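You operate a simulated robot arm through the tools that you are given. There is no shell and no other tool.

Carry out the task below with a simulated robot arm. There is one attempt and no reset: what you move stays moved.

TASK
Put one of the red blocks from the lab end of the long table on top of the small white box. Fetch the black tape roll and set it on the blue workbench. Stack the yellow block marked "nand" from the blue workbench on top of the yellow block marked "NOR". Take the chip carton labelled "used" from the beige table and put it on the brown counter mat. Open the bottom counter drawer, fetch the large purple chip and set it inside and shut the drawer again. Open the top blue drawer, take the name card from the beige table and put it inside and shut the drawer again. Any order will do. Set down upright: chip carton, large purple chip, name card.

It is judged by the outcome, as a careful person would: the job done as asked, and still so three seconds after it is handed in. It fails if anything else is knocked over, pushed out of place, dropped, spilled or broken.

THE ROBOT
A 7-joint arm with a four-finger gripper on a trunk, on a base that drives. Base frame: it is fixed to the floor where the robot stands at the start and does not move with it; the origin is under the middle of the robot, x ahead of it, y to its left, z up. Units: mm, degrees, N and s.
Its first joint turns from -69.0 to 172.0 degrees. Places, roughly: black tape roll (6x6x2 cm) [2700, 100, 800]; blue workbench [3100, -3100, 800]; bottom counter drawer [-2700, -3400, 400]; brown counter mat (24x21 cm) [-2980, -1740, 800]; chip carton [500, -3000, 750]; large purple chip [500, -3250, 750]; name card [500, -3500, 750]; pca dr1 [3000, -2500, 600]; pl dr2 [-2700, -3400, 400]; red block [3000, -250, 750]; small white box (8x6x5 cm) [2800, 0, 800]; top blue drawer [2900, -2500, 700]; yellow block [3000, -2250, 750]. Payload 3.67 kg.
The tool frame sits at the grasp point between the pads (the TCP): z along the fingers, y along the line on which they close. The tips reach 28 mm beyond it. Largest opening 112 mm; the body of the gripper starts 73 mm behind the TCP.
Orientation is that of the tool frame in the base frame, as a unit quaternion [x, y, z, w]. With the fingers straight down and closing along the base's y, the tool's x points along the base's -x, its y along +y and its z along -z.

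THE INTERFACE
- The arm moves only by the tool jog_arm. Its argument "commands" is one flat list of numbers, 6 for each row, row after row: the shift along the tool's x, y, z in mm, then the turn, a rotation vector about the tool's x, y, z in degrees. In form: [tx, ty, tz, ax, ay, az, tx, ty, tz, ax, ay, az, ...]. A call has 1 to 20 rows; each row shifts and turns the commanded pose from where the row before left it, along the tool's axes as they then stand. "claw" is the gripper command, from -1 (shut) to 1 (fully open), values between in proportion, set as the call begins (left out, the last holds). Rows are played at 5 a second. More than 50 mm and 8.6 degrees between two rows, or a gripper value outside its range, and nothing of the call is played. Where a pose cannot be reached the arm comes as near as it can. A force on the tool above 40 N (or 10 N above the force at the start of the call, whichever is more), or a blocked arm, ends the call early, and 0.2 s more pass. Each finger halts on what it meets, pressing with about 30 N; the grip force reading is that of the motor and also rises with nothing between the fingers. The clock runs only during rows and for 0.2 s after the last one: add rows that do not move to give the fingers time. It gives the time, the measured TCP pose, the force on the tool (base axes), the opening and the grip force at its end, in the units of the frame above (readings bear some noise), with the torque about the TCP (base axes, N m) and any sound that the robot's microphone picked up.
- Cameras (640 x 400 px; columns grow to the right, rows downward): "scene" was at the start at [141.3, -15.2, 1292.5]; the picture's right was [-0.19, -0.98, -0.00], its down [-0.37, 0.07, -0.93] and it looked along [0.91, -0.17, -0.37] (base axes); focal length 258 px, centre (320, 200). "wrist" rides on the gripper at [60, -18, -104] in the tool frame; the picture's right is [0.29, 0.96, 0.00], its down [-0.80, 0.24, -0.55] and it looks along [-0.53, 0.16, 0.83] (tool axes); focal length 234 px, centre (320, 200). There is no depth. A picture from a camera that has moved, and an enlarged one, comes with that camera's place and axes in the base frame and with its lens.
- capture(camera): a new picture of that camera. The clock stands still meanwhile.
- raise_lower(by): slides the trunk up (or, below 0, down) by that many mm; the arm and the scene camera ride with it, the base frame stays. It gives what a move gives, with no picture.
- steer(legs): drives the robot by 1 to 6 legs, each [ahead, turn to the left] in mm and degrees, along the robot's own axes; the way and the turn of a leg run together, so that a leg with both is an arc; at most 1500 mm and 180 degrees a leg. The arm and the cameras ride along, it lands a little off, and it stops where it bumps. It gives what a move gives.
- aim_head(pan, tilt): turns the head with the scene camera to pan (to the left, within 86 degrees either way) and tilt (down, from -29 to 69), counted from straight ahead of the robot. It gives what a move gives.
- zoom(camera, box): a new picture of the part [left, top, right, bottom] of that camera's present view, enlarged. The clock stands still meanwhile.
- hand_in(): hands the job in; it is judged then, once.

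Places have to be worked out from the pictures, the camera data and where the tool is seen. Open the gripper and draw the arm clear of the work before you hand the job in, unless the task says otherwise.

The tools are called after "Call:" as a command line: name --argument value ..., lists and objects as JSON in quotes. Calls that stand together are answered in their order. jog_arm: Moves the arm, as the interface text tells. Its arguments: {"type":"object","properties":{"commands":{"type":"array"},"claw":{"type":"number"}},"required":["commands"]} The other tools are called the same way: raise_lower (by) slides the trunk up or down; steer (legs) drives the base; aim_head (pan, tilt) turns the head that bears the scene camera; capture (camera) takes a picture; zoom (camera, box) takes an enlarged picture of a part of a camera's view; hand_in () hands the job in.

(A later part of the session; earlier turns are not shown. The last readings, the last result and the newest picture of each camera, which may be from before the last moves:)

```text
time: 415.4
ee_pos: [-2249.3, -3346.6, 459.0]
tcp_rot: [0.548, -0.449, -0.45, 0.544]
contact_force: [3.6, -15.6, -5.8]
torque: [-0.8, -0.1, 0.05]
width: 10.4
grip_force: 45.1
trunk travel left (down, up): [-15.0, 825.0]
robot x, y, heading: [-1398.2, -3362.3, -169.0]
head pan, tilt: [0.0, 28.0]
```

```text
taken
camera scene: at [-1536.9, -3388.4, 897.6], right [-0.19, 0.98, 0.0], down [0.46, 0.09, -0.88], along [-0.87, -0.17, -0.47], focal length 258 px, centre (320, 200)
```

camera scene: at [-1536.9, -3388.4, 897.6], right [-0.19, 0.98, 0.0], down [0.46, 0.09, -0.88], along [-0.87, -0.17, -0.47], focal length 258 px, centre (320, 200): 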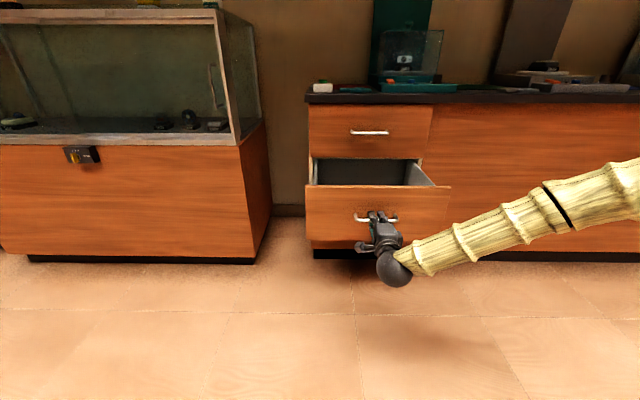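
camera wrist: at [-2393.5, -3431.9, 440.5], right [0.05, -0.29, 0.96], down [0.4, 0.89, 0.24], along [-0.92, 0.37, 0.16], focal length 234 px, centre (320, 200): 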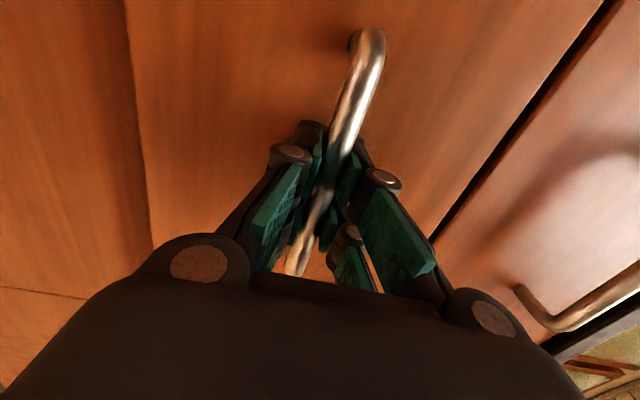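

The drawer is open ~260 mm. I release, back off, raise the trunk and reorient the tool downward.

Call:
jog_arm --commands '[0, 0, 0, 0, 0, 0, 0, 0, 0, 0, 0, 0]' --claw -0.1

Call:
steer --legs '[[-250, 0]]'

Call:
capture --camera "scene"

Call:
raise_lower --by 400

Call:
raise_lower --by 165

Call:
jog_arm --commands '[0, 0, 0, 0, 0, -8.5, 0, 0, 0, 0, 0, -8.5, 0, 0, 0, 0, 0, -8.5, 0, 0, 0, 0, 0, -8.5, 0, 0, 0, 0, 0, -8.5, 0, 0, 0, 0, 0, -8.5, 0, 0, 0, 0, 0, -8.5, 0, 0, 0, 0, 0, -8.5, 0, 0, 0, 0, 0, -8.5, 0, 0, 0, 0, 0, -8.5, 0, 0, 0, 0, 0, -5, 0, 0, 0, 0, 0, 0]'

Call:
jog_arm --commands '[0, 0, -20, 0, 8.5, 0, 0, 0, -20, 0, 8.5, 0, 0, 0, -20, 0, 8.5, 0, 0, 0, -20, 0, 8.5, 0, 0, 0, -20, 0, 8.5, 0, 0, 0, 0, 0, 8.5, 0, 0, 0, 0, 0, 8.5, 0, 0, 0, 0, 0, 8.5, 0, 0, 0, 0, 0, 8.5, 0, 0, 0, 0, 0, 8.5, 0, 0, 0, 0, 0, 5, 0, 0, 0, 0, 0, 0, 0]'

```text
time: 416.0
ee_pos: [-2250.0, -3346.1, 458.5]
tcp_rot: [0.546, -0.449, -0.451, 0.545]
contact_force: [0.5, 0.3, -0.8]
torque: [0.01, 0.0, 0.0]
width: 50.3
grip_force: 0.0
trunk travel left (down, up): [-15.0, 825.0]
robot x, y, heading: [-1398.9, -3361.7, -168.9]
head pan, tilt: [0.0, 28.0]
```

```text
time: 417.9
ee_pos: [-2003.2, -3300.0, 459.5]
tcp_rot: [0.547, -0.449, -0.45, 0.545]
contact_force: [1.2, 0.3, -0.3]
torque: [0.02, -0.03, 0.0]
width: 50.4
grip_force: 0.0
trunk travel left (down, up): [-15.0, 825.0]
robot x, y, heading: [-1152.0, -3317.5, -169.0]
head pan, tilt: [0.0, 28.0]
```

```text
taken
camera scene: at [-1290.6, -3340.3, 897.7], right [-0.19, 0.98, 0.0], down [0.46, 0.09, -0.88], along [-0.87, -0.17, -0.47], focal length 258 px, centre (320, 200)
```

scene: 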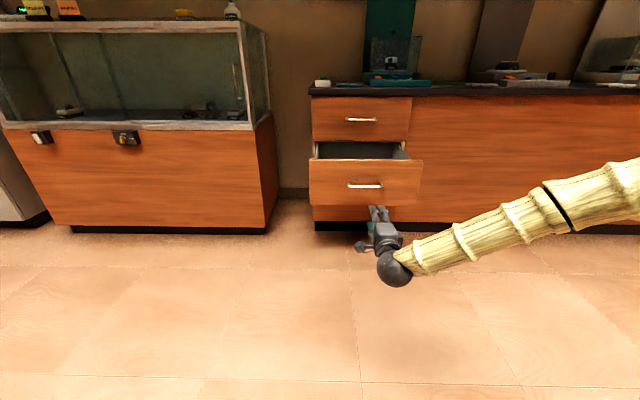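

```text
time: 421.7
ee_pos: [-2004.0, -3300.9, 859.7]
tcp_rot: [0.547, -0.449, -0.449, 0.545]
contact_force: [0.5, -0.1, -0.3]
torque: [0.03, -0.02, 0.0]
width: 50.5
grip_force: 0.1
trunk travel left (down, up): [-415.0, 425.0]
robot x, y, heading: [-1151.8, -3318.7, -169.2]
head pan, tilt: [0.0, 28.0]
```

```text
time: 423.6
ee_pos: [-2004.1, -3301.4, 1025.0]
tcp_rot: [0.548, -0.448, -0.449, 0.546]
contact_force: [-0.2, -0.2, 0.4]
torque: [-0.01, 0.0, -0.02]
width: 50.4
grip_force: 0.0
trunk travel left (down, up): [-580.0, 260.0]
robot x, y, heading: [-1151.2, -3318.3, -169.0]
head pan, tilt: [0.0, 28.0]
```

```text
time: 426.2
ee_pos: [-2003.6, -3299.8, 1024.2]
tcp_rot: [0.704, 0.071, -0.703, 0.068]
contact_force: [-0.2, 0.1, -1.2]
torque: [0.02, -0.01, 0.04]
width: 50.4
grip_force: 0.0
trunk travel left (down, up): [-580.0, 260.0]
robot x, y, heading: [-1155.9, -3316.1, -168.9]
head pan, tilt: [0.0, 28.0]
```

```text
time: 428.8
ee_pos: [-1911.6, -3282.3, 1053.1]
tcp_rot: [0.995, 0.098, 0.002, -0.001]
contact_force: [0.6, -0.5, 0.1]
torque: [0.0, 0.0, -0.02]
width: 50.2
grip_force: 0.1
trunk travel left (down, up): [-580.0, 260.0]
robot x, y, heading: [-1151.1, -3312.4, -168.9]
head pan, tilt: [0.0, 28.0]
```

The bottom drawer is open and the tool is down again. I drive back around the tables to the beige table's east side.

Call:
steer --legs '[[0, 79], [1190, 0], [0, 90], [1500, 0], [1350, 0]]'

Call:
aim_head --pan 0 --tilt 35

Call:
capture --camera "scene"

```text
time: 455.3
ee_pos: [2414.4, -4731.3, 1053.3]
tcp_rot: [0.004, 1.0, -0.001, -0.001]
contact_force: [0.7, 0.6, -1.0]
torque: [-0.03, 0.03, 0.04]
width: 50.4
grip_force: 0.0
trunk travel left (down, up): [-580.0, 260.0]
robot x, y, heading: [1677.1, -4549.3, -0.4]
head pan, tilt: [0.0, 28.0]
```

```text
time: 456.0
ee_pos: [2413.5, -4732.0, 1052.2]
tcp_rot: [0.003, 1.0, -0.002, 0.0]
contact_force: [0.1, 0.0, -0.1]
torque: [0.0, -0.02, -0.02]
width: 50.4
grip_force: 0.1
trunk travel left (down, up): [-580.0, 260.0]
robot x, y, heading: [1677.4, -4545.9, -0.4]
head pan, tilt: [0.0, 35.0]
```

```text
taken
camera scene: at [1814.6, -4545.4, 1451.8], right [-0.01, -1.0, 0.0], down [-0.57, 0.0, -0.82], along [0.82, -0.01, -0.57], focal length 258 px, centre (320, 200)
```

scene: 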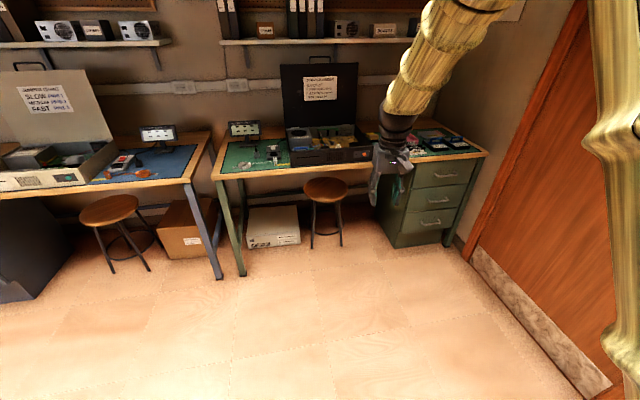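

On course. I turn north along the table's east edge and then face the table.

Call:
steer --legs '[[0, 100.6], [1215, 0], [0, 79.8]]'

Call:
capture --camera "scene"

Call:
capture --camera "wrist"

```text
time: 469.8
ee_pos: [705.9, -3190.7, 1054.0]
tcp_rot: [1.0, 0.01, 0.0, -0.002]
contact_force: [-0.5, 0.5, 0.1]
torque: [0.02, 0.0, 0.03]
width: 50.6
grip_force: 0.1
trunk travel left (down, up): [-580.0, 260.0]
robot x, y, heading: [1448.8, -3357.7, -178.8]
head pan, tilt: [0.0, 35.0]
```

```text
taken
camera scene: at [1310.1, -3355.9, 1451.7], right [-0.02, 1.0, 0.0], down [0.57, 0.01, -0.82], along [-0.82, -0.01, -0.57], focal length 258 px, centre (320, 200)
```

scene: 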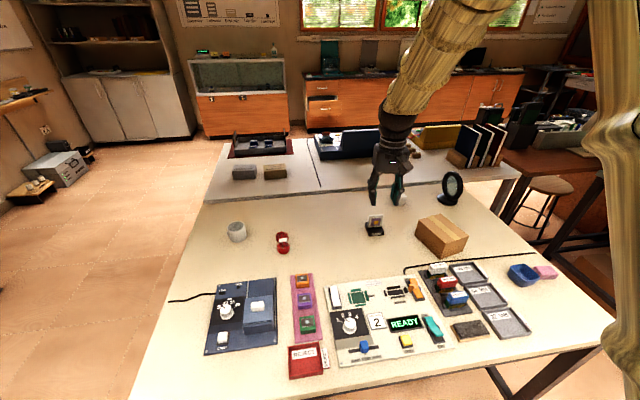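

```text
taken
camera wrist: at [765.4, -3171.9, 1156.9], right [0.31, -0.95, 0.0], down [-0.79, -0.26, 0.55], along [-0.53, -0.17, -0.83], focal length 234 px, centre (320, 200)
```

wrist: 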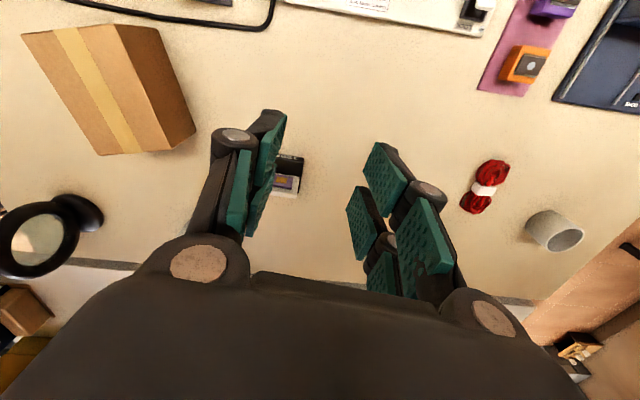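

The chip stand is near (560,-3160). I move closer above it for a detailed look.

Call:
jog_arm --commands '[-25, -11, 20, 0, 0, 0, -25, -11, 20, 0, 0, 0, -25, -11, 20, 0, 0, 0, 0, 0, 30, 0, 0, 0, 0, 0, 0, 0, 0, 0]' --claw 1

Call:
capture --camera "wrist"

Call:
zoom --camera "wrist" --box '[250, 100, 390, 190]'

Call:
zoom --camera "scene" --box '[334, 195, 414, 245]'

```text
time: 471.0
ee_pos: [630.9, -3158.4, 962.5]
tcp_rot: [1.0, 0.01, 0.001, -0.001]
contact_force: [0.3, 0.3, -0.8]
torque: [-0.01, -0.02, -0.04]
width: 111.8
grip_force: 0.0
trunk travel left (down, up): [-580.0, 260.0]
robot x, y, heading: [1447.0, -3356.2, -179.0]
head pan, tilt: [0.0, 35.0]
```

```text
taken
camera wrist: at [690.1, -3139.9, 1066.2], right [0.31, -0.95, 0.0], down [-0.79, -0.26, 0.55], along [-0.53, -0.17, -0.83], focal length 234 px, centre (320, 200)
```

wrist: 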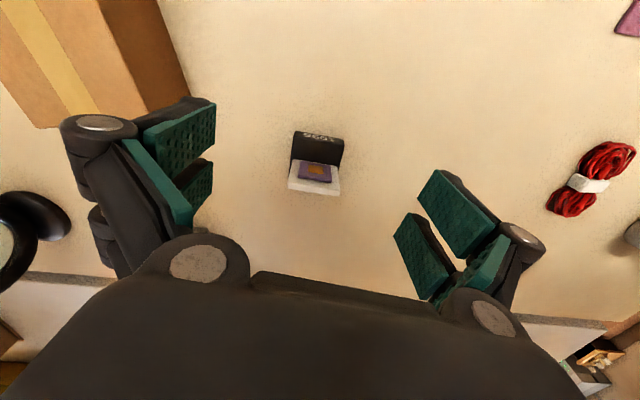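

```text
4.44 times, centred on (320, 145) of wrist
camera zoom: at [690.1, -3139.9, 1066.2], right [0.31, -0.95, 0.0], down [-0.79, -0.26, 0.55], along [-0.53, -0.17, -0.83], focal length 1041 px, centre (320, 444)
```

zoom: 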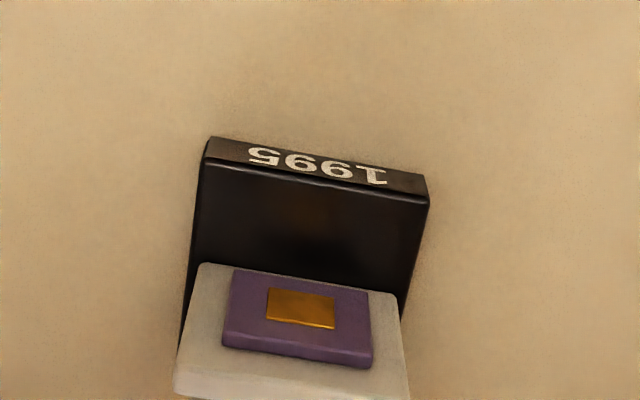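

```text
8.00 times, centred on (374, 220) of scene
camera zoom: at [1310.3, -3355.3, 1451.8], right [-0.02, 1.0, 0.0], down [0.57, 0.01, -0.82], along [-0.82, -0.02, -0.57], focal length 2063 px, centre (-112, 40)
```

zoom: 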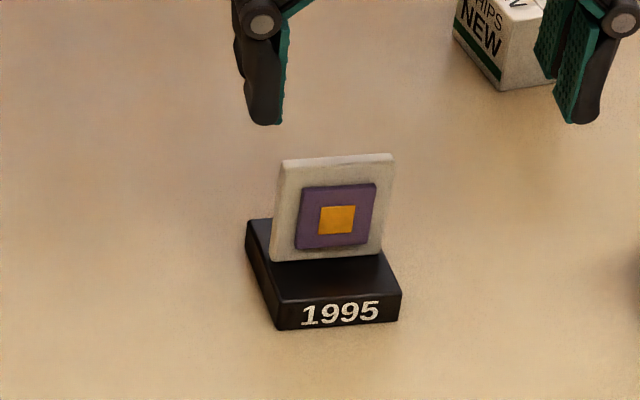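

Chip stand: base ≈57×54×18 mm centred ≈(573,-3168), turned ≈6°, plaque top z≈867. I align over it with an 85 mm opening and lower partway.

Call:
jog_arm --commands '[-29, 4.2, 0, 0, 0, 0, -29, 4.2, 0, 0, 0, -5.4, 0, 0, 30, 0, 0, 0, 0, 0, 0, 0, 0, 0]' --claw 0.55

Call:
capture --camera "wrist"

Call:
zoom --camera "scene" --box '[334, 190, 414, 240]'

```text
time: 472.0
ee_pos: [573.2, -3167.4, 933.0]
tcp_rot: [0.998, 0.057, 0.0, -0.002]
contact_force: [0.6, -0.5, 0.8]
torque: [-0.02, 0.01, 0.01]
width: 86.7
grip_force: 0.0
trunk travel left (down, up): [-580.0, 260.0]
robot x, y, heading: [1448.5, -3352.9, -179.1]
head pan, tilt: [0.0, 35.0]
```

```text
taken
camera wrist: at [631.1, -3143.9, 1037.0], right [0.4, -0.92, 0.0], down [-0.77, -0.33, 0.55], along [-0.51, -0.22, -0.83], focal length 234 px, centre (320, 200)
```

wrist: 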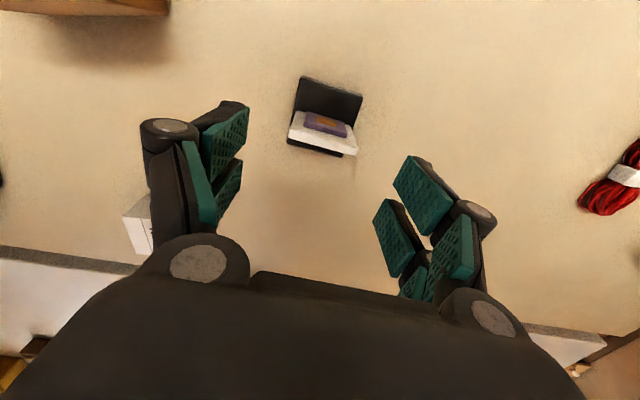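

```text
8.00 times, centred on (374, 215) of scene
camera zoom: at [1311.0, -3355.7, 1451.9], right [-0.02, 1.0, 0.0], down [0.57, 0.01, -0.82], along [-0.82, -0.02, -0.57], focal length 2063 px, centre (-112, 80)
```

zoom: 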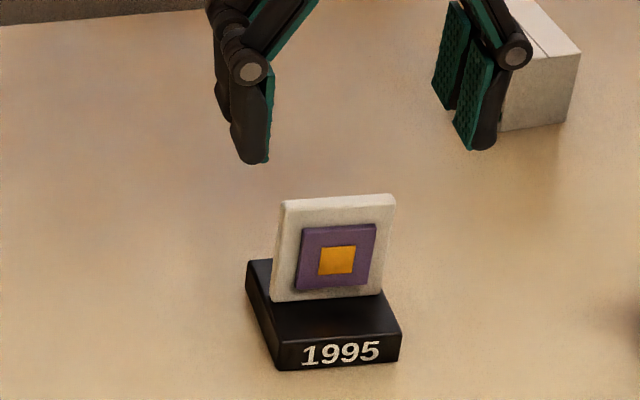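

I correct by 4 mm each way and lower to z≈845.

Call:
jog_arm --commands '[4, 4, 20, 0, 0, 0, 0, 0, 35, 0, 0, 0, 0, 0, 32, 0, 0, 0, 0, 0, 0, 0, 0, 0]'

Call:
capture --camera "wrist"

Call:
zoom --camera "scene" --box '[334, 200, 414, 250]'

```text
time: 473.0
ee_pos: [577.0, -3170.9, 846.6]
tcp_rot: [0.998, 0.058, 0.0, -0.002]
contact_force: [0.2, -0.5, 0.3]
torque: [0.02, -0.03, 0.01]
width: 86.9
grip_force: 0.1
trunk travel left (down, up): [-580.0, 260.0]
robot x, y, heading: [1455.1, -3359.6, -178.8]
head pan, tilt: [0.0, 35.0]
```

```text
taken
camera wrist: at [634.7, -3147.4, 950.2], right [0.4, -0.92, 0.0], down [-0.77, -0.33, 0.55], along [-0.51, -0.22, -0.83], focal length 234 px, centre (320, 200)
```

wrist: 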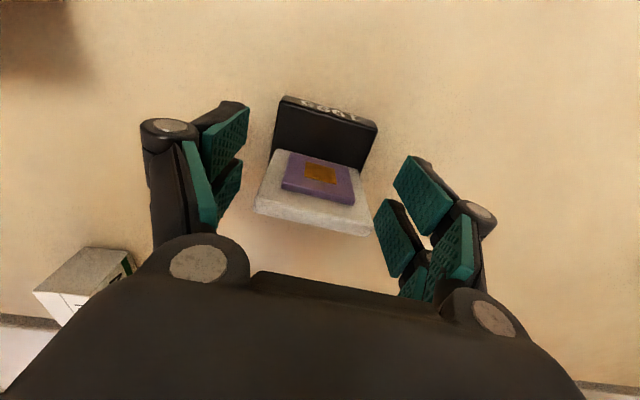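

```text
8.00 times, centred on (374, 225) of scene
camera zoom: at [1310.6, -3355.6, 1451.8], right [-0.02, 1.0, 0.0], down [0.57, 0.01, -0.82], along [-0.82, -0.02, -0.57], focal length 2063 px, centre (-112, 0)
```

zoom: 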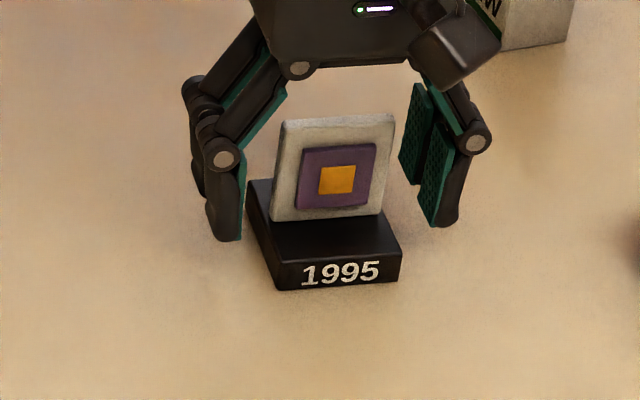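

Fingers straddle the stand. I descend to ≈830.5 and close.

Call:
jog_arm --commands '[0, 2, 8, 0, 0, 0, 0, 0, 7, 0, 0, 0, 0, 0, 0, 0, 0, 0]'

Call:
jog_arm --commands '[0, 0, 0, 0, 0, 0, 0, 0, 0, 0, 0, 0, 0, 0, 0, 0, 0, 0, 0, 0, 0, 0, 0, 0]' --claw -0.3

Call:
capture --camera "wrist"

Call:
zoom --camera "scene" --box '[334, 200, 414, 250]'

```text
time: 473.8
ee_pos: [577.2, -3172.7, 831.4]
tcp_rot: [0.998, 0.057, 0.002, -0.002]
contact_force: [0.0, 0.1, -0.8]
torque: [0.01, -0.03, -0.01]
width: 86.7
grip_force: 0.0
trunk travel left (down, up): [-580.0, 260.0]
robot x, y, heading: [1447.8, -3354.1, -178.9]
head pan, tilt: [0.0, 35.0]
```

```text
time: 474.8
ee_pos: [576.7, -3172.9, 829.7]
tcp_rot: [0.998, 0.057, 0.002, -0.001]
contact_force: [0.4, 0.8, 0.0]
torque: [-0.05, -0.01, 0.03]
width: 57.2
grip_force: 30.0
trunk travel left (down, up): [-580.0, 260.0]
robot x, y, heading: [1447.9, -3356.5, -178.8]
head pan, tilt: [0.0, 35.0]
```

```text
taken
camera wrist: at [634.9, -3148.9, 934.9], right [0.4, -0.92, 0.0], down [-0.77, -0.33, 0.55], along [-0.51, -0.22, -0.83], focal length 234 px, centre (320, 200)
```

wrist: 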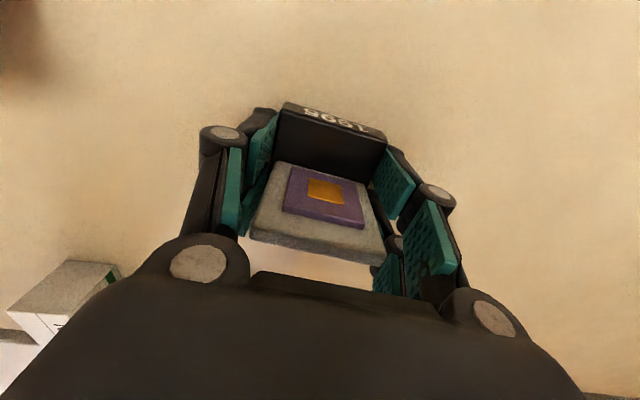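

```text
8.00 times, centred on (374, 225) of scene
camera zoom: at [1310.1, -3355.5, 1451.7], right [-0.02, 1.0, 0.0], down [0.57, 0.01, -0.82], along [-0.82, -0.02, -0.57], focal length 2063 px, centre (-112, 0)
```

zoom: 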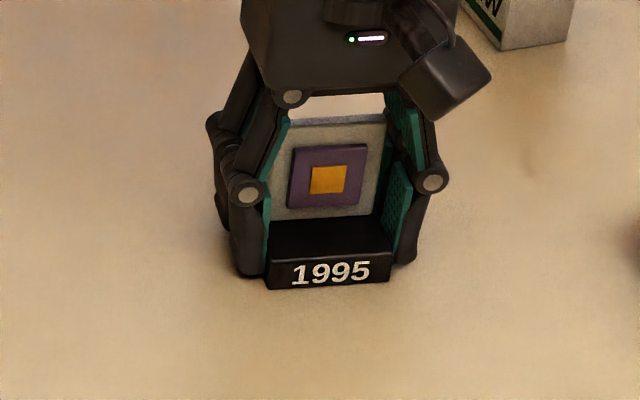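

The base is gripped (57.2 mm). I lift gently and check.

Call:
jog_arm --commands '[0, 0, -3, 0, 0, 0, 0, 0, -5, 0, 0, 0, 0, 0, -8, 0, 0, 0, 0, 0, -10, 0, 0, 0, 0, 0, -15, 0, 0, 0, 0, 0, -20, 0, 0, 0, 0, 0, 0, 0, 0, 0]' --claw -1

Call:
zoom --camera "scene" --box '[334, 180, 414, 230]'

```text
time: 476.4
ee_pos: [577.5, -3172.5, 892.2]
tcp_rot: [0.998, 0.056, 0.002, -0.002]
contact_force: [0.2, 0.0, -1.6]
torque: [-0.01, 0.0, -0.02]
width: 57.5
grip_force: 29.9
trunk travel left (down, up): [-580.0, 260.0]
robot x, y, heading: [1450.9, -3359.5, -179.0]
head pan, tilt: [0.0, 35.0]
```

```text
8.00 times, centred on (374, 205) of scene
camera zoom: at [1309.5, -3355.4, 1451.6], right [-0.02, 1.0, 0.0], down [0.57, 0.01, -0.82], along [-0.82, -0.02, -0.57], focal length 2063 px, centre (-112, 160)
```

zoom: 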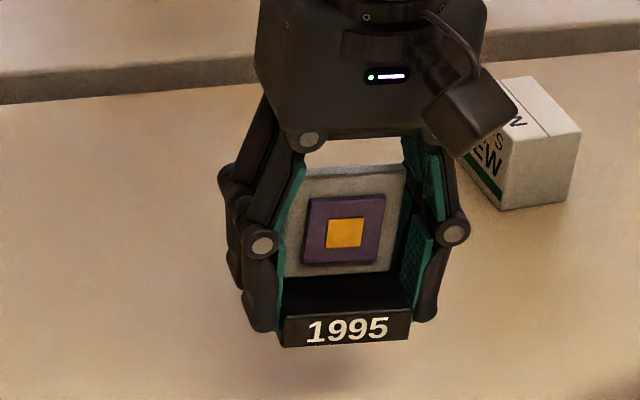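

The purple chip stand is held upright. I raise it, pull it in and drive back around to the counter.

Call:
jog_arm --commands '[0, 0, -25, 0, 0, 0, 0, 0, -30, 0, 0, 0, 0, 0, -30, 0, 0, 0, 0, 0, -30, 0, 0, 0, 0, 0, -30, 0, 0, 0, 20, 0, -15, 0, 0, 0, 35, 0, 0, 0, 0, 0, 40, 0, 0, 0, 0, 0, 40, 0, 0, 0, 0, 0, 40, 0, 0, 0, 0, 0, 20, 0, 0, 0, 0, 0, 0, 0, 0, 0, 0, 0]'

Call:
steer --legs '[[0, 99.2], [1215, 0], [0, -100.4], [1500, 0], [1500, 0]]'

Call:
capture --camera "wrist"

```text
time: 479.0
ee_pos: [769.1, -3150.8, 1052.4]
tcp_rot: [0.998, 0.057, 0.001, -0.001]
contact_force: [0.0, 0.7, -1.7]
torque: [0.0, -0.02, 0.01]
width: 57.5
grip_force: 30.0
trunk travel left (down, up): [-580.0, 260.0]
robot x, y, heading: [1447.8, -3350.6, -179.0]
head pan, tilt: [0.0, 35.0]
```

```text
time: 507.6
ee_pos: [-1986.4, -4389.0, 1051.7]
tcp_rot: [0.998, 0.057, 0.002, -0.001]
contact_force: [0.2, 0.4, -0.2]
torque: [-0.03, -0.03, -0.01]
width: 57.7
grip_force: 29.7
trunk travel left (down, up): [-580.0, 260.0]
robot x, y, heading: [-1307.2, -4594.3, -178.8]
head pan, tilt: [0.0, 35.0]
```

```text
taken
camera wrist: at [-1928.7, -4364.5, 1155.1], right [0.39, -0.92, 0.0], down [-0.77, -0.33, 0.55], along [-0.51, -0.22, -0.83], focal length 234 px, centre (320, 200)
```

wrist: 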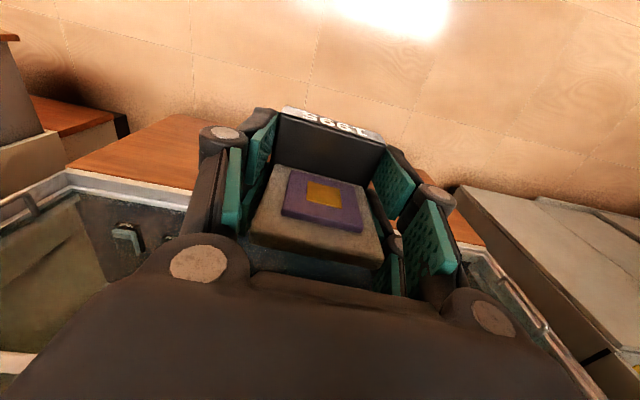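

On track. I turn north-west and approach the open drawer.

Call:
steer --legs '[[0, -74.7], [1340, 0], [0, 83.5]]'

Call:
aim_head --pan 0 --tilt 45

Call:
capture --camera "scene"

Call:
capture --camera "wrist"

```text
time: 521.1
ee_pos: [-2380.6, -3216.4, 1051.6]
tcp_rot: [0.991, 0.133, 0.001, -0.002]
contact_force: [-0.3, -0.6, -0.6]
torque: [0.0, -0.02, -0.02]
width: 57.5
grip_force: 30.1
trunk travel left (down, up): [-580.0, 260.0]
robot x, y, heading: [-1678.0, -3315.7, -170.3]
head pan, tilt: [0.0, 35.0]
```

```text
time: 521.8
ee_pos: [-2381.5, -3217.0, 1051.9]
tcp_rot: [0.991, 0.133, 0.001, -0.002]
contact_force: [0.1, 0.0, -1.7]
torque: [-0.01, -0.02, 0.0]
width: 57.5
grip_force: 29.7
trunk travel left (down, up): [-580.0, 260.0]
robot x, y, heading: [-1680.1, -3313.6, -170.5]
head pan, tilt: [0.0, 45.0]
```

```text
taken
camera scene: at [-1809.5, -3335.5, 1437.0], right [-0.17, 0.99, 0.0], down [0.7, 0.12, -0.71], along [-0.7, -0.12, -0.71], focal length 258 px, centre (320, 200)
```

scene: 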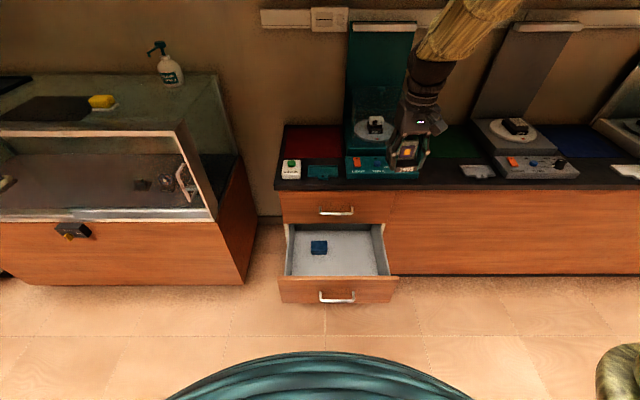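

```text
taken
camera wrist: at [-2328.4, -3185.0, 1155.3], right [0.53, -0.85, 0.0], down [-0.71, -0.44, 0.55], along [-0.47, -0.29, -0.83], focal length 234 px, centre (320, 200)
```

wrist: 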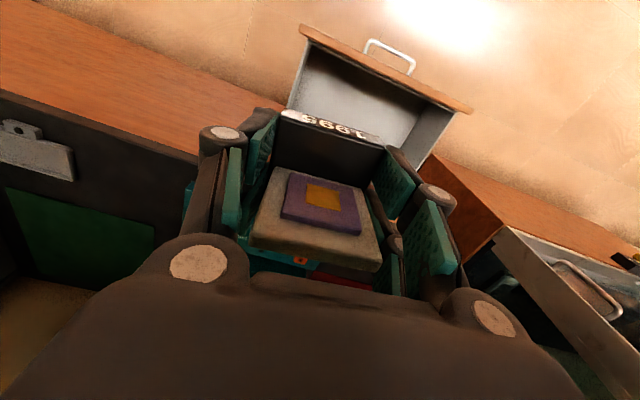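

The open drawer has a small blue item at the back left; the right-centre floor is free. I bring the chip over about (-2405,-3310).

Call:
jog_arm --commands '[-16, 28, 0, 0, 0, 0, -16, 28, 0, 0, 0, 0, -16, 27.4, 0, 0, 0, 5, 0, 0, 0, 0, 0, 0]'

Call:
raise_lower --by -360

Call:
capture --camera "scene"

Call:
capture --camera "wrist"

```text
time: 522.8
ee_pos: [-2405.5, -3308.7, 1050.3]
tcp_rot: [0.996, 0.089, 0.001, 0.0]
contact_force: [-0.4, 0.0, -1.5]
torque: [0.02, 0.01, 0.01]
width: 57.3
grip_force: 30.2
trunk travel left (down, up): [-580.0, 260.0]
robot x, y, heading: [-1680.4, -3313.5, -170.2]
head pan, tilt: [0.0, 45.0]
```

```text
time: 526.3
ee_pos: [-2406.1, -3310.2, 691.8]
tcp_rot: [0.996, 0.089, 0.001, -0.002]
contact_force: [-0.2, 0.4, -1.1]
torque: [-0.02, 0.01, 0.0]
width: 57.7
grip_force: 29.3
trunk travel left (down, up): [-220.0, 620.0]
robot x, y, heading: [-1680.1, -3317.2, -170.4]
head pan, tilt: [0.0, 45.0]
```

```text
taken
camera scene: at [-1809.3, -3335.7, 1077.0], right [-0.17, 0.99, 0.0], down [0.7, 0.12, -0.71], along [-0.7, -0.12, -0.71], focal length 258 px, centre (320, 200)
```

scene: 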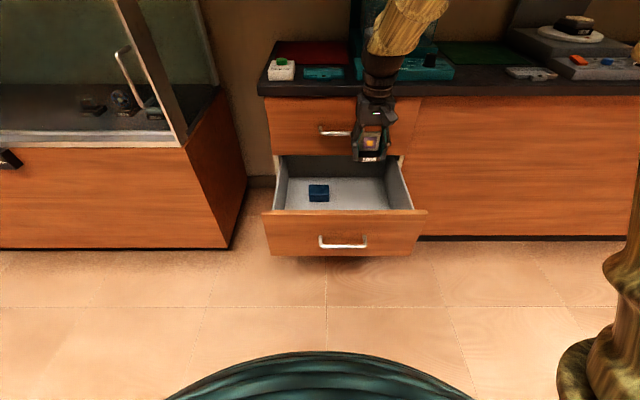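

```text
taken
camera wrist: at [-2350.7, -3282.5, 794.7], right [0.45, -0.89, 0.0], down [-0.74, -0.38, 0.55], along [-0.49, -0.25, -0.83], focal length 234 px, centre (320, 200)
```

wrist: 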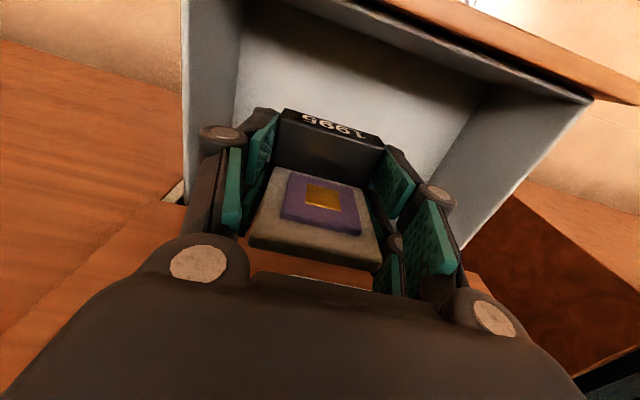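

Clear of the walls and counter face. I lower the trunk another 200 mm into the drawer.

Call:
raise_lower --by -205

Call:
capture --camera "wrist"

Call:
capture --camera "scene"

```text
time: 528.5
ee_pos: [-2407.0, -3309.7, 484.5]
tcp_rot: [0.996, 0.09, 0.0, -0.001]
contact_force: [0.5, -0.5, -1.3]
torque: [-0.02, 0.03, 0.0]
width: 57.5
grip_force: 29.7
trunk travel left (down, up): [-15.0, 825.0]
robot x, y, heading: [-1685.3, -3316.2, -170.5]
head pan, tilt: [0.0, 45.0]
```

```text
taken
camera wrist: at [-2350.6, -3282.6, 589.7], right [0.45, -0.89, 0.0], down [-0.74, -0.38, 0.55], along [-0.49, -0.25, -0.83], focal length 234 px, centre (320, 200)
```

wrist: 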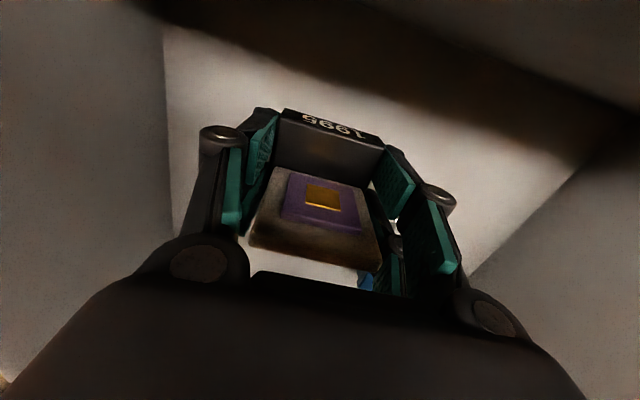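

```text
taken
camera scene: at [-1809.3, -3335.7, 872.0], right [-0.17, 0.99, 0.0], down [0.7, 0.12, -0.71], along [-0.7, -0.12, -0.71], focal length 258 px, centre (320, 200)
```

scene: 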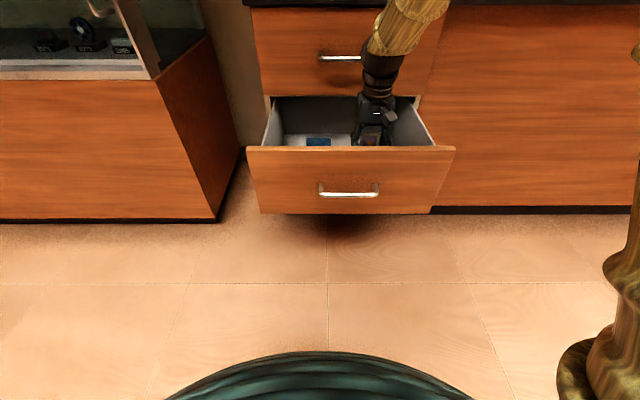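

Good. I lower by jog, then in small steps to the drawer floor.

Call:
jog_arm --commands '[0, 0, 10, 0, 0, 0, 0, 0, 10, 0, 0, 0, 0, 0, 0, 0, 0, 0]'

Call:
jog_arm --commands '[0, 0, 5, 0, 0, 0, 0, 0, 5, 0, 0, 0, 0, 0, 0, 0, 0, 0]'

Call:
jog_arm --commands '[0, 0, 4, 0, 0, 0, 0, 0, 0, 0, 0, 0]'

```text
time: 529.3
ee_pos: [-2406.1, -3309.4, 465.1]
tcp_rot: [0.996, 0.09, 0.001, -0.002]
contact_force: [-0.3, 0.2, -1.1]
torque: [-0.02, 0.03, 0.04]
width: 57.6
grip_force: 30.2
trunk travel left (down, up): [-15.0, 825.0]
robot x, y, heading: [-1678.5, -3316.3, -170.2]
head pan, tilt: [0.0, 45.0]
```

```text
time: 530.1
ee_pos: [-2407.0, -3311.0, 456.1]
tcp_rot: [0.996, 0.09, 0.001, -0.003]
contact_force: [0.0, -0.3, -0.8]
torque: [0.0, 0.01, -0.01]
width: 57.6
grip_force: 29.5
trunk travel left (down, up): [-15.0, 825.0]
robot x, y, heading: [-1685.8, -3315.0, -170.2]
head pan, tilt: [0.0, 45.0]
```

```text
time: 530.7
ee_pos: [-2406.7, -3309.5, 451.9]
tcp_rot: [0.996, 0.09, 0.001, -0.001]
contact_force: [0.0, 0.1, -0.7]
torque: [0.02, -0.01, 0.0]
width: 57.7
grip_force: 30.0
trunk travel left (down, up): [-15.0, 825.0]
robot x, y, heading: [-1682.5, -3314.8, -170.3]
head pan, tilt: [0.0, 45.0]
```

Call:
jog_arm --commands '[0, 0, 4, 0, 0, 0, 0, 0, 0, 0, 0, 0]'

Call:
jog_arm --commands '[0, 0, 3, 0, 0, 0, 0, 0, 0, 0, 0, 0]'

Call:
jog_arm --commands '[0, 0, 3, 0, 0, 0, 0, 0, 0, 0, 0, 0]'

Call:
capture --camera "wrist"

```text
time: 531.3
ee_pos: [-2406.4, -3308.9, 448.8]
tcp_rot: [0.996, 0.089, 0.001, -0.001]
contact_force: [0.7, -0.2, -0.7]
torque: [0.01, -0.01, 0.03]
width: 57.5
grip_force: 30.1
trunk travel left (down, up): [-15.0, 825.0]
robot x, y, heading: [-1678.6, -3316.8, -170.3]
head pan, tilt: [0.0, 45.0]
```

```text
time: 531.9
ee_pos: [-2406.2, -3309.1, 444.7]
tcp_rot: [0.996, 0.09, 0.001, -0.001]
contact_force: [0.2, -0.5, -2.0]
torque: [-0.03, -0.01, -0.01]
width: 57.4
grip_force: 30.7
trunk travel left (down, up): [-15.0, 825.0]
robot x, y, heading: [-1682.5, -3314.9, -170.4]
head pan, tilt: [0.0, 45.0]
```

```text
time: 532.5
ee_pos: [-2408.0, -3309.5, 441.0]
tcp_rot: [0.996, 0.091, 0.001, -0.002]
contact_force: [-0.8, -0.4, -0.3]
torque: [-0.03, 0.0, 0.03]
width: 57.4
grip_force: 30.3
trunk travel left (down, up): [-15.0, 825.0]
robot x, y, heading: [-1678.0, -3316.4, -170.2]
head pan, tilt: [0.0, 45.0]
```

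```text
taken
camera wrist: at [-2350.6, -3282.1, 545.5], right [0.45, -0.89, 0.0], down [-0.74, -0.38, 0.55], along [-0.49, -0.25, -0.83], focal length 234 px, centre (320, 200)
```

wrist: 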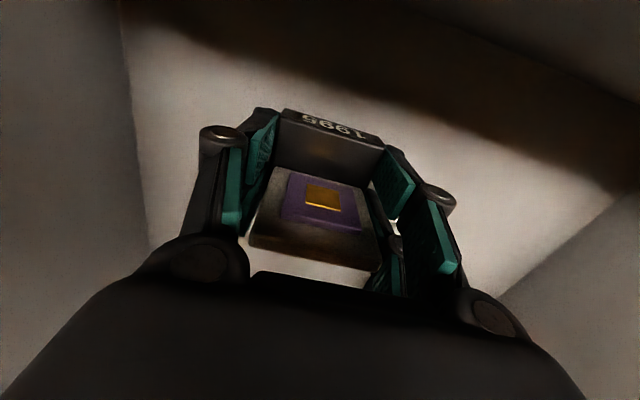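

The floor seems lower than guessed (~350–390). I continue down in 5 mm steps with checks.

Call:
jog_arm --commands '[0, 0, 5, 0, 0, 0, 0, 0, 0, 0, 0, 0]'

Call:
jog_arm --commands '[0, 0, 4, 0, 0, 0, 0, 0, 0, 0, 0, 0]'

Call:
jog_arm --commands '[0, 0, 4, 0, 0, 0, 0, 0, 0, 0, 0, 0]'

Call:
jog_arm --commands '[0, 0, 4, 0, 0, 0, 0, 0, 0, 0, 0, 0]'

```text
time: 533.1
ee_pos: [-2406.0, -3309.8, 436.7]
tcp_rot: [0.996, 0.09, 0.001, -0.002]
contact_force: [0.7, -0.5, -0.7]
torque: [0.01, 0.04, -0.03]
width: 57.2
grip_force: 30.4
trunk travel left (down, up): [-15.0, 825.0]
robot x, y, heading: [-1681.9, -3315.2, -170.1]
head pan, tilt: [0.0, 45.0]
```

```text
time: 533.7
ee_pos: [-2406.6, -3308.3, 432.7]
tcp_rot: [0.996, 0.09, 0.001, -0.002]
contact_force: [-0.4, 1.5, -1.3]
torque: [0.0, -0.01, -0.01]
width: 57.5
grip_force: 29.7
trunk travel left (down, up): [-15.0, 825.0]
robot x, y, heading: [-1676.7, -3316.9, -170.3]
head pan, tilt: [0.0, 45.0]
```

```text
time: 534.3
ee_pos: [-2405.3, -3310.5, 428.9]
tcp_rot: [0.996, 0.09, 0.001, -0.002]
contact_force: [0.5, 0.1, -1.3]
torque: [0.01, 0.03, -0.01]
width: 57.3
grip_force: 30.2
trunk travel left (down, up): [-15.0, 825.0]
robot x, y, heading: [-1682.1, -3312.9, -169.9]
head pan, tilt: [0.0, 45.0]
```

```text
time: 534.9
ee_pos: [-2405.9, -3310.4, 424.4]
tcp_rot: [0.996, 0.089, 0.001, -0.002]
contact_force: [-0.2, -0.2, -1.2]
torque: [0.02, -0.01, 0.01]
width: 57.6
grip_force: 30.1
trunk travel left (down, up): [-15.0, 825.0]
robot x, y, heading: [-1680.5, -3314.5, -170.2]
head pan, tilt: [0.0, 45.0]
```

Call:
jog_arm --commands '[0, 0, 4, 0, 0, 0, 0, 0, 0, 0, 0, 0]'

Call:
jog_arm --commands '[0, 0, 3, 0, 0, 0, 0, 0, 0, 0, 0, 0]'

Call:
jog_arm --commands '[0, 0, 3, 0, 0, 0, 0, 0, 0, 0, 0, 0]'

Call:
capture --camera "wrist"

Call:
zoom --camera "scene" --box '[240, 80, 460, 220]'

```text
time: 535.5
ee_pos: [-2406.3, -3309.1, 421.0]
tcp_rot: [0.996, 0.089, 0.0, -0.002]
contact_force: [0.2, -0.4, -2.2]
torque: [0.01, 0.0, 0.01]
width: 57.5
grip_force: 30.4
trunk travel left (down, up): [-15.0, 825.0]
robot x, y, heading: [-1680.8, -3316.9, -170.1]
head pan, tilt: [0.0, 45.0]
```

```text
time: 536.1
ee_pos: [-2405.8, -3309.5, 417.8]
tcp_rot: [0.996, 0.09, 0.002, -0.001]
contact_force: [-0.3, 0.3, -1.1]
torque: [-0.03, 0.0, 0.03]
width: 57.3
grip_force: 30.2
trunk travel left (down, up): [-15.0, 825.0]
robot x, y, heading: [-1675.4, -3312.3, -170.2]
head pan, tilt: [0.0, 45.0]
```

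```text
time: 536.7
ee_pos: [-2406.4, -3308.7, 414.4]
tcp_rot: [0.996, 0.09, 0.001, -0.003]
contact_force: [0.2, 0.4, -1.7]
torque: [0.02, 0.01, 0.0]
width: 57.8
grip_force: 29.6
trunk travel left (down, up): [-15.0, 825.0]
robot x, y, heading: [-1678.2, -3315.6, -170.3]
head pan, tilt: [0.0, 45.0]
```

```text
taken
camera wrist: at [-2350.4, -3282.1, 518.6], right [0.45, -0.89, 0.0], down [-0.74, -0.38, 0.55], along [-0.49, -0.25, -0.83], focal length 234 px, centre (320, 200)
```

wrist: 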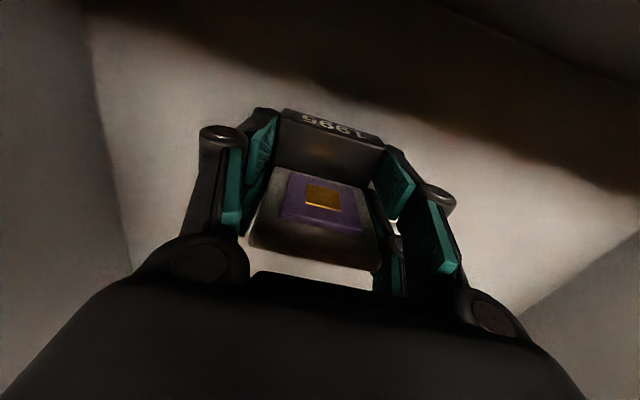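

```text
2.86 times, centred on (350, 150) of scene
camera zoom: at [-1809.3, -3335.7, 871.9], right [-0.17, 0.99, 0.0], down [0.7, 0.12, -0.71], along [-0.7, -0.12, -0.71], focal length 737 px, centre (234, 343)
```

zoom: 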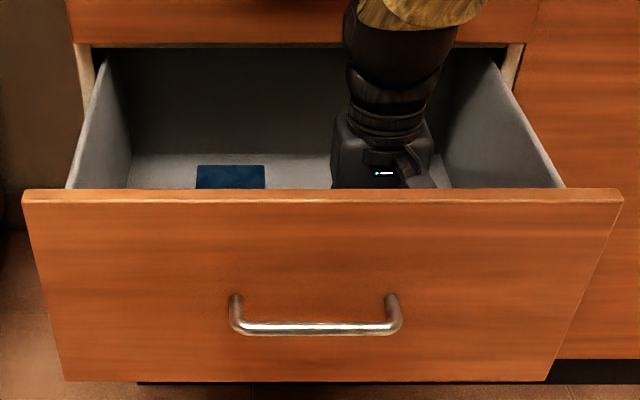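

The front panel goes down to z≈338, so the floor should be near 355. I continue in small steps.

Call:
jog_arm --commands '[0, 0, 5, 0, 0, 0, 0, 0, 0, 0, 0, 0]'

Call:
jog_arm --commands '[0, 0, 4, 0, 0, 0, 0, 0, 0, 0, 0, 0]'

Call:
jog_arm --commands '[0, 0, 3, 0, 0, 0, 0, 0, 0, 0, 0, 0]'

Call:
jog_arm --commands '[0, 0, 3, 0, 0, 0, 0, 0, 0, 0, 0, 0]'

```text
time: 537.3
ee_pos: [-2406.2, -3309.2, 409.6]
tcp_rot: [0.996, 0.09, 0.001, -0.002]
contact_force: [0.2, 0.0, -0.8]
torque: [-0.02, -0.01, 0.02]
width: 57.6
grip_force: 30.5
trunk travel left (down, up): [-15.0, 825.0]
robot x, y, heading: [-1678.6, -3316.2, -170.0]
head pan, tilt: [0.0, 45.0]
```

```text
time: 537.9
ee_pos: [-2406.3, -3310.2, 407.4]
tcp_rot: [0.996, 0.09, 0.001, -0.003]
contact_force: [-0.5, -1.2, 4.7]
torque: [-0.16, -0.17, -0.03]
width: 57.7
grip_force: 30.1
trunk travel left (down, up): [-15.0, 825.0]
robot x, y, heading: [-1678.3, -3318.5, -170.1]
head pan, tilt: [0.0, 45.0]
```

```text
time: 538.5
ee_pos: [-2407.4, -3310.3, 404.8]
tcp_rot: [0.996, 0.089, -0.001, -0.002]
contact_force: [-0.8, -0.1, 24.1]
torque: [-0.04, 0.1, 0.03]
width: 57.9
grip_force: 30.3
trunk travel left (down, up): [-15.0, 825.0]
robot x, y, heading: [-1677.2, -3315.9, -170.0]
head pan, tilt: [0.0, 45.0]
```

```text
time: 539.1
ee_pos: [-2405.7, -3309.8, 401.2]
tcp_rot: [0.996, 0.09, 0.0, -0.002]
contact_force: [-1.5, 1.5, 24.9]
torque: [0.03, 0.0, -0.02]
width: 57.6
grip_force: 30.6
trunk travel left (down, up): [-15.0, 825.0]
robot x, y, heading: [-1679.3, -3314.8, -170.1]
head pan, tilt: [0.0, 45.0]
```

Contact with the floor (≈25 N). I relieve 3 mm and release in steps.

Call:
jog_arm --commands '[0, 0, -3, 0, 0, 0, 0, 0, 0, 0, 0, 0]'

Call:
jog_arm --commands '[0, 0, 0, 0, 0, 0, 0, 0, 0, 0, 0, 0]' --claw 0.12

Call:
jog_arm --commands '[0, 0, 0, 0, 0, 0, 0, 0, 0, 0, 0, 0]' --claw 0.4

Call:
capture --camera "wrist"

```text
time: 539.7
ee_pos: [-2405.9, -3310.2, 401.9]
tcp_rot: [0.996, 0.089, 0.003, -0.002]
contact_force: [-0.4, 0.3, -0.2]
torque: [0.0, -0.03, 0.01]
width: 57.5
grip_force: 30.4
trunk travel left (down, up): [-15.0, 825.0]
robot x, y, heading: [-1681.7, -3318.8, -170.2]
head pan, tilt: [0.0, 45.0]
```

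```text
time: 540.3
ee_pos: [-2406.7, -3309.9, 402.4]
tcp_rot: [0.996, 0.089, 0.001, -0.001]
contact_force: [-0.2, 0.1, -0.3]
torque: [0.0, 0.04, 0.03]
width: 62.6
grip_force: 0.0
trunk travel left (down, up): [-15.0, 825.0]
robot x, y, heading: [-1681.3, -3312.1, -170.1]
head pan, tilt: [0.0, 45.0]
```

```text
time: 540.9
ee_pos: [-2406.9, -3309.0, 403.1]
tcp_rot: [0.996, 0.09, 0.001, -0.003]
contact_force: [0.4, -0.2, -0.3]
torque: [0.01, 0.01, -0.02]
width: 78.5
grip_force: 0.0
trunk travel left (down, up): [-15.0, 825.0]
robot x, y, heading: [-1682.1, -3317.3, -170.4]
head pan, tilt: [0.0, 45.0]
```

```text
taken
camera wrist: at [-2350.7, -3282.2, 506.5], right [0.45, -0.89, 0.0], down [-0.74, -0.38, 0.55], along [-0.49, -0.25, -0.83], focal length 234 px, centre (320, 200)
```

wrist: 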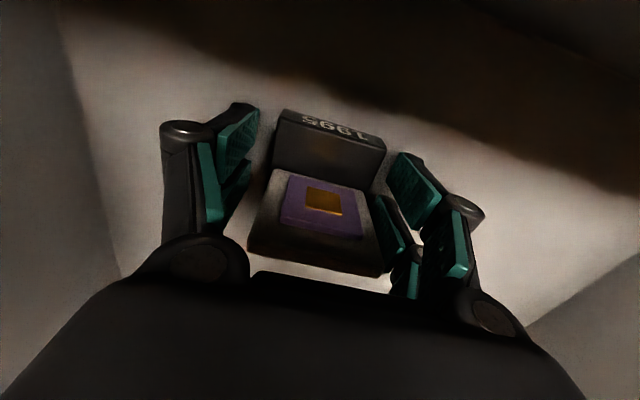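

The chip stand rests upright on the drawer floor. I rise straight out by jog, then raise the trunk.

Call:
jog_arm --commands '[0, 0, -10, 0, 0, 0, 0, 0, -20, 0, 0, 0, 0, 0, -25, 0, 0, 0, 0, 0, -25, 0, 0, 0, 0, 0, 0, 0, 0, 0]'

Call:
capture --camera "wrist"

Call:
raise_lower --by 400

Call:
raise_lower --by 165

Call:
capture --camera "wrist"

Call:
capture --camera "scene"

```text
time: 542.1
ee_pos: [-2406.5, -3309.7, 482.5]
tcp_rot: [0.996, 0.09, 0.001, -0.002]
contact_force: [0.4, -0.1, -0.5]
torque: [0.01, 0.0, 0.0]
width: 78.3
grip_force: 0.1
trunk travel left (down, up): [-15.0, 825.0]
robot x, y, heading: [-1681.8, -3314.4, -170.1]
head pan, tilt: [0.0, 45.0]
```

```text
taken
camera wrist: at [-2350.5, -3282.4, 586.3], right [0.45, -0.89, 0.0], down [-0.74, -0.38, 0.55], along [-0.49, -0.25, -0.83], focal length 234 px, centre (320, 200)
```

wrist: 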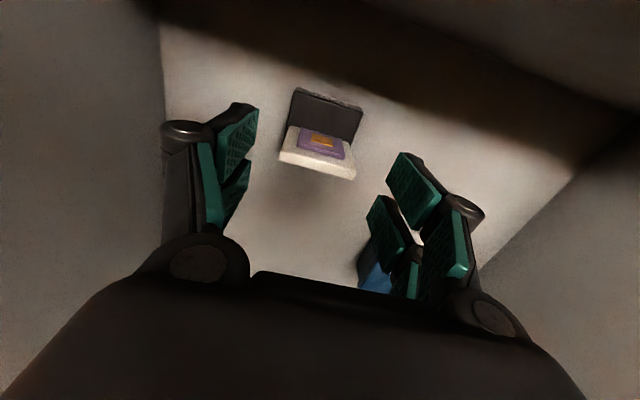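

```text
time: 545.9
ee_pos: [-2406.8, -3310.0, 882.2]
tcp_rot: [0.996, 0.09, 0.001, -0.001]
contact_force: [0.3, 1.2, -0.4]
torque: [0.01, -0.01, 0.0]
width: 78.4
grip_force: 0.0
trunk travel left (down, up): [-415.0, 425.0]
robot x, y, heading: [-1681.2, -3312.8, -170.3]
head pan, tilt: [0.0, 45.0]
```

```text
time: 547.8
ee_pos: [-2406.9, -3310.9, 1046.9]
tcp_rot: [0.996, 0.089, 0.001, -0.002]
contact_force: [-0.4, 0.8, 0.8]
torque: [0.03, 0.02, 0.0]
width: 78.4
grip_force: 0.0
trunk travel left (down, up): [-580.0, 260.0]
robot x, y, heading: [-1680.2, -3313.5, -170.0]
head pan, tilt: [0.0, 45.0]
```

```text
taken
camera wrist: at [-2350.8, -3282.2, 1150.9], right [0.45, -0.89, 0.0], down [-0.74, -0.38, 0.55], along [-0.49, -0.25, -0.83], focal length 234 px, centre (320, 200)
```

wrist: 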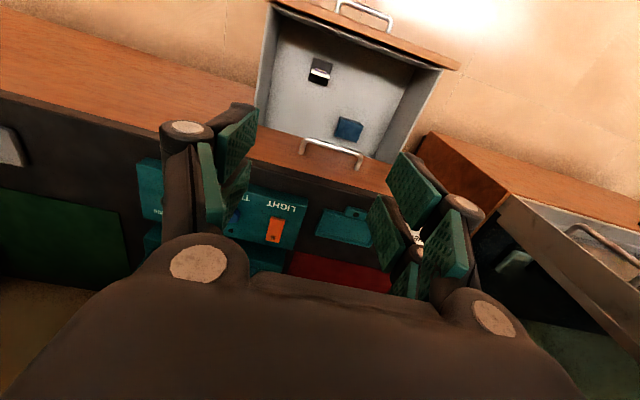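

```text
taken
camera scene: at [-1809.6, -3335.6, 1436.8], right [-0.17, 0.99, 0.0], down [0.7, 0.12, -0.71], along [-0.7, -0.12, -0.71], focal length 258 px, centre (320, 200)
```

scene: 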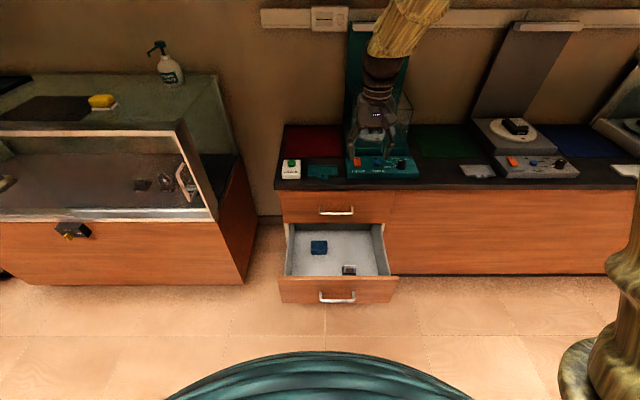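

The chip stands upright in the drawer. I reposition the robot back and south a bit, so that I can push the drawer shut with the horizontal tool.

Call:
steer --legs '[[0, -35], [-240, 0], [0, 35]]'

Call:
jog_arm --commands '[0, -25, 0, 0, 0, 0, 0, -20, 0, 0, 0, 0, 0, 0, 0, 0, 0, 0]' --claw -1

Call:
capture --camera "scene"

```text
time: 552.9
ee_pos: [-2188.8, -3413.3, 1047.0]
tcp_rot: [0.996, 0.089, 0.001, -0.002]
contact_force: [-1.1, 1.3, 0.2]
torque: [0.02, 0.0, 0.03]
width: 78.3
grip_force: 0.0
trunk travel left (down, up): [-580.0, 260.0]
robot x, y, heading: [-1457.8, -3415.9, -170.3]
head pan, tilt: [0.0, 45.0]
```

```text
time: 553.7
ee_pos: [-2195.8, -3367.0, 1046.9]
tcp_rot: [0.996, 0.088, 0.0, -0.003]
contact_force: [0.9, 0.2, 0.2]
torque: [-0.03, -0.02, 0.01]
width: 0.1
grip_force: 29.8
trunk travel left (down, up): [-580.0, 260.0]
robot x, y, heading: [-1465.4, -3421.0, -170.1]
head pan, tilt: [0.0, 45.0]
```

```text
taken
camera scene: at [-1591.8, -3438.8, 1436.9], right [-0.17, 0.99, 0.0], down [0.7, 0.12, -0.71], along [-0.7, -0.12, -0.71], focal length 258 px, centre (320, 200)
```

scene: 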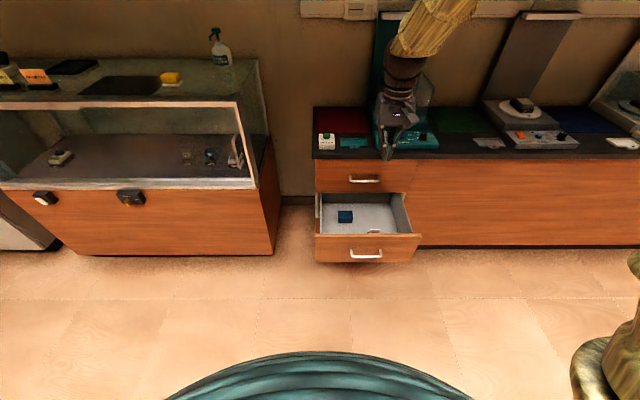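

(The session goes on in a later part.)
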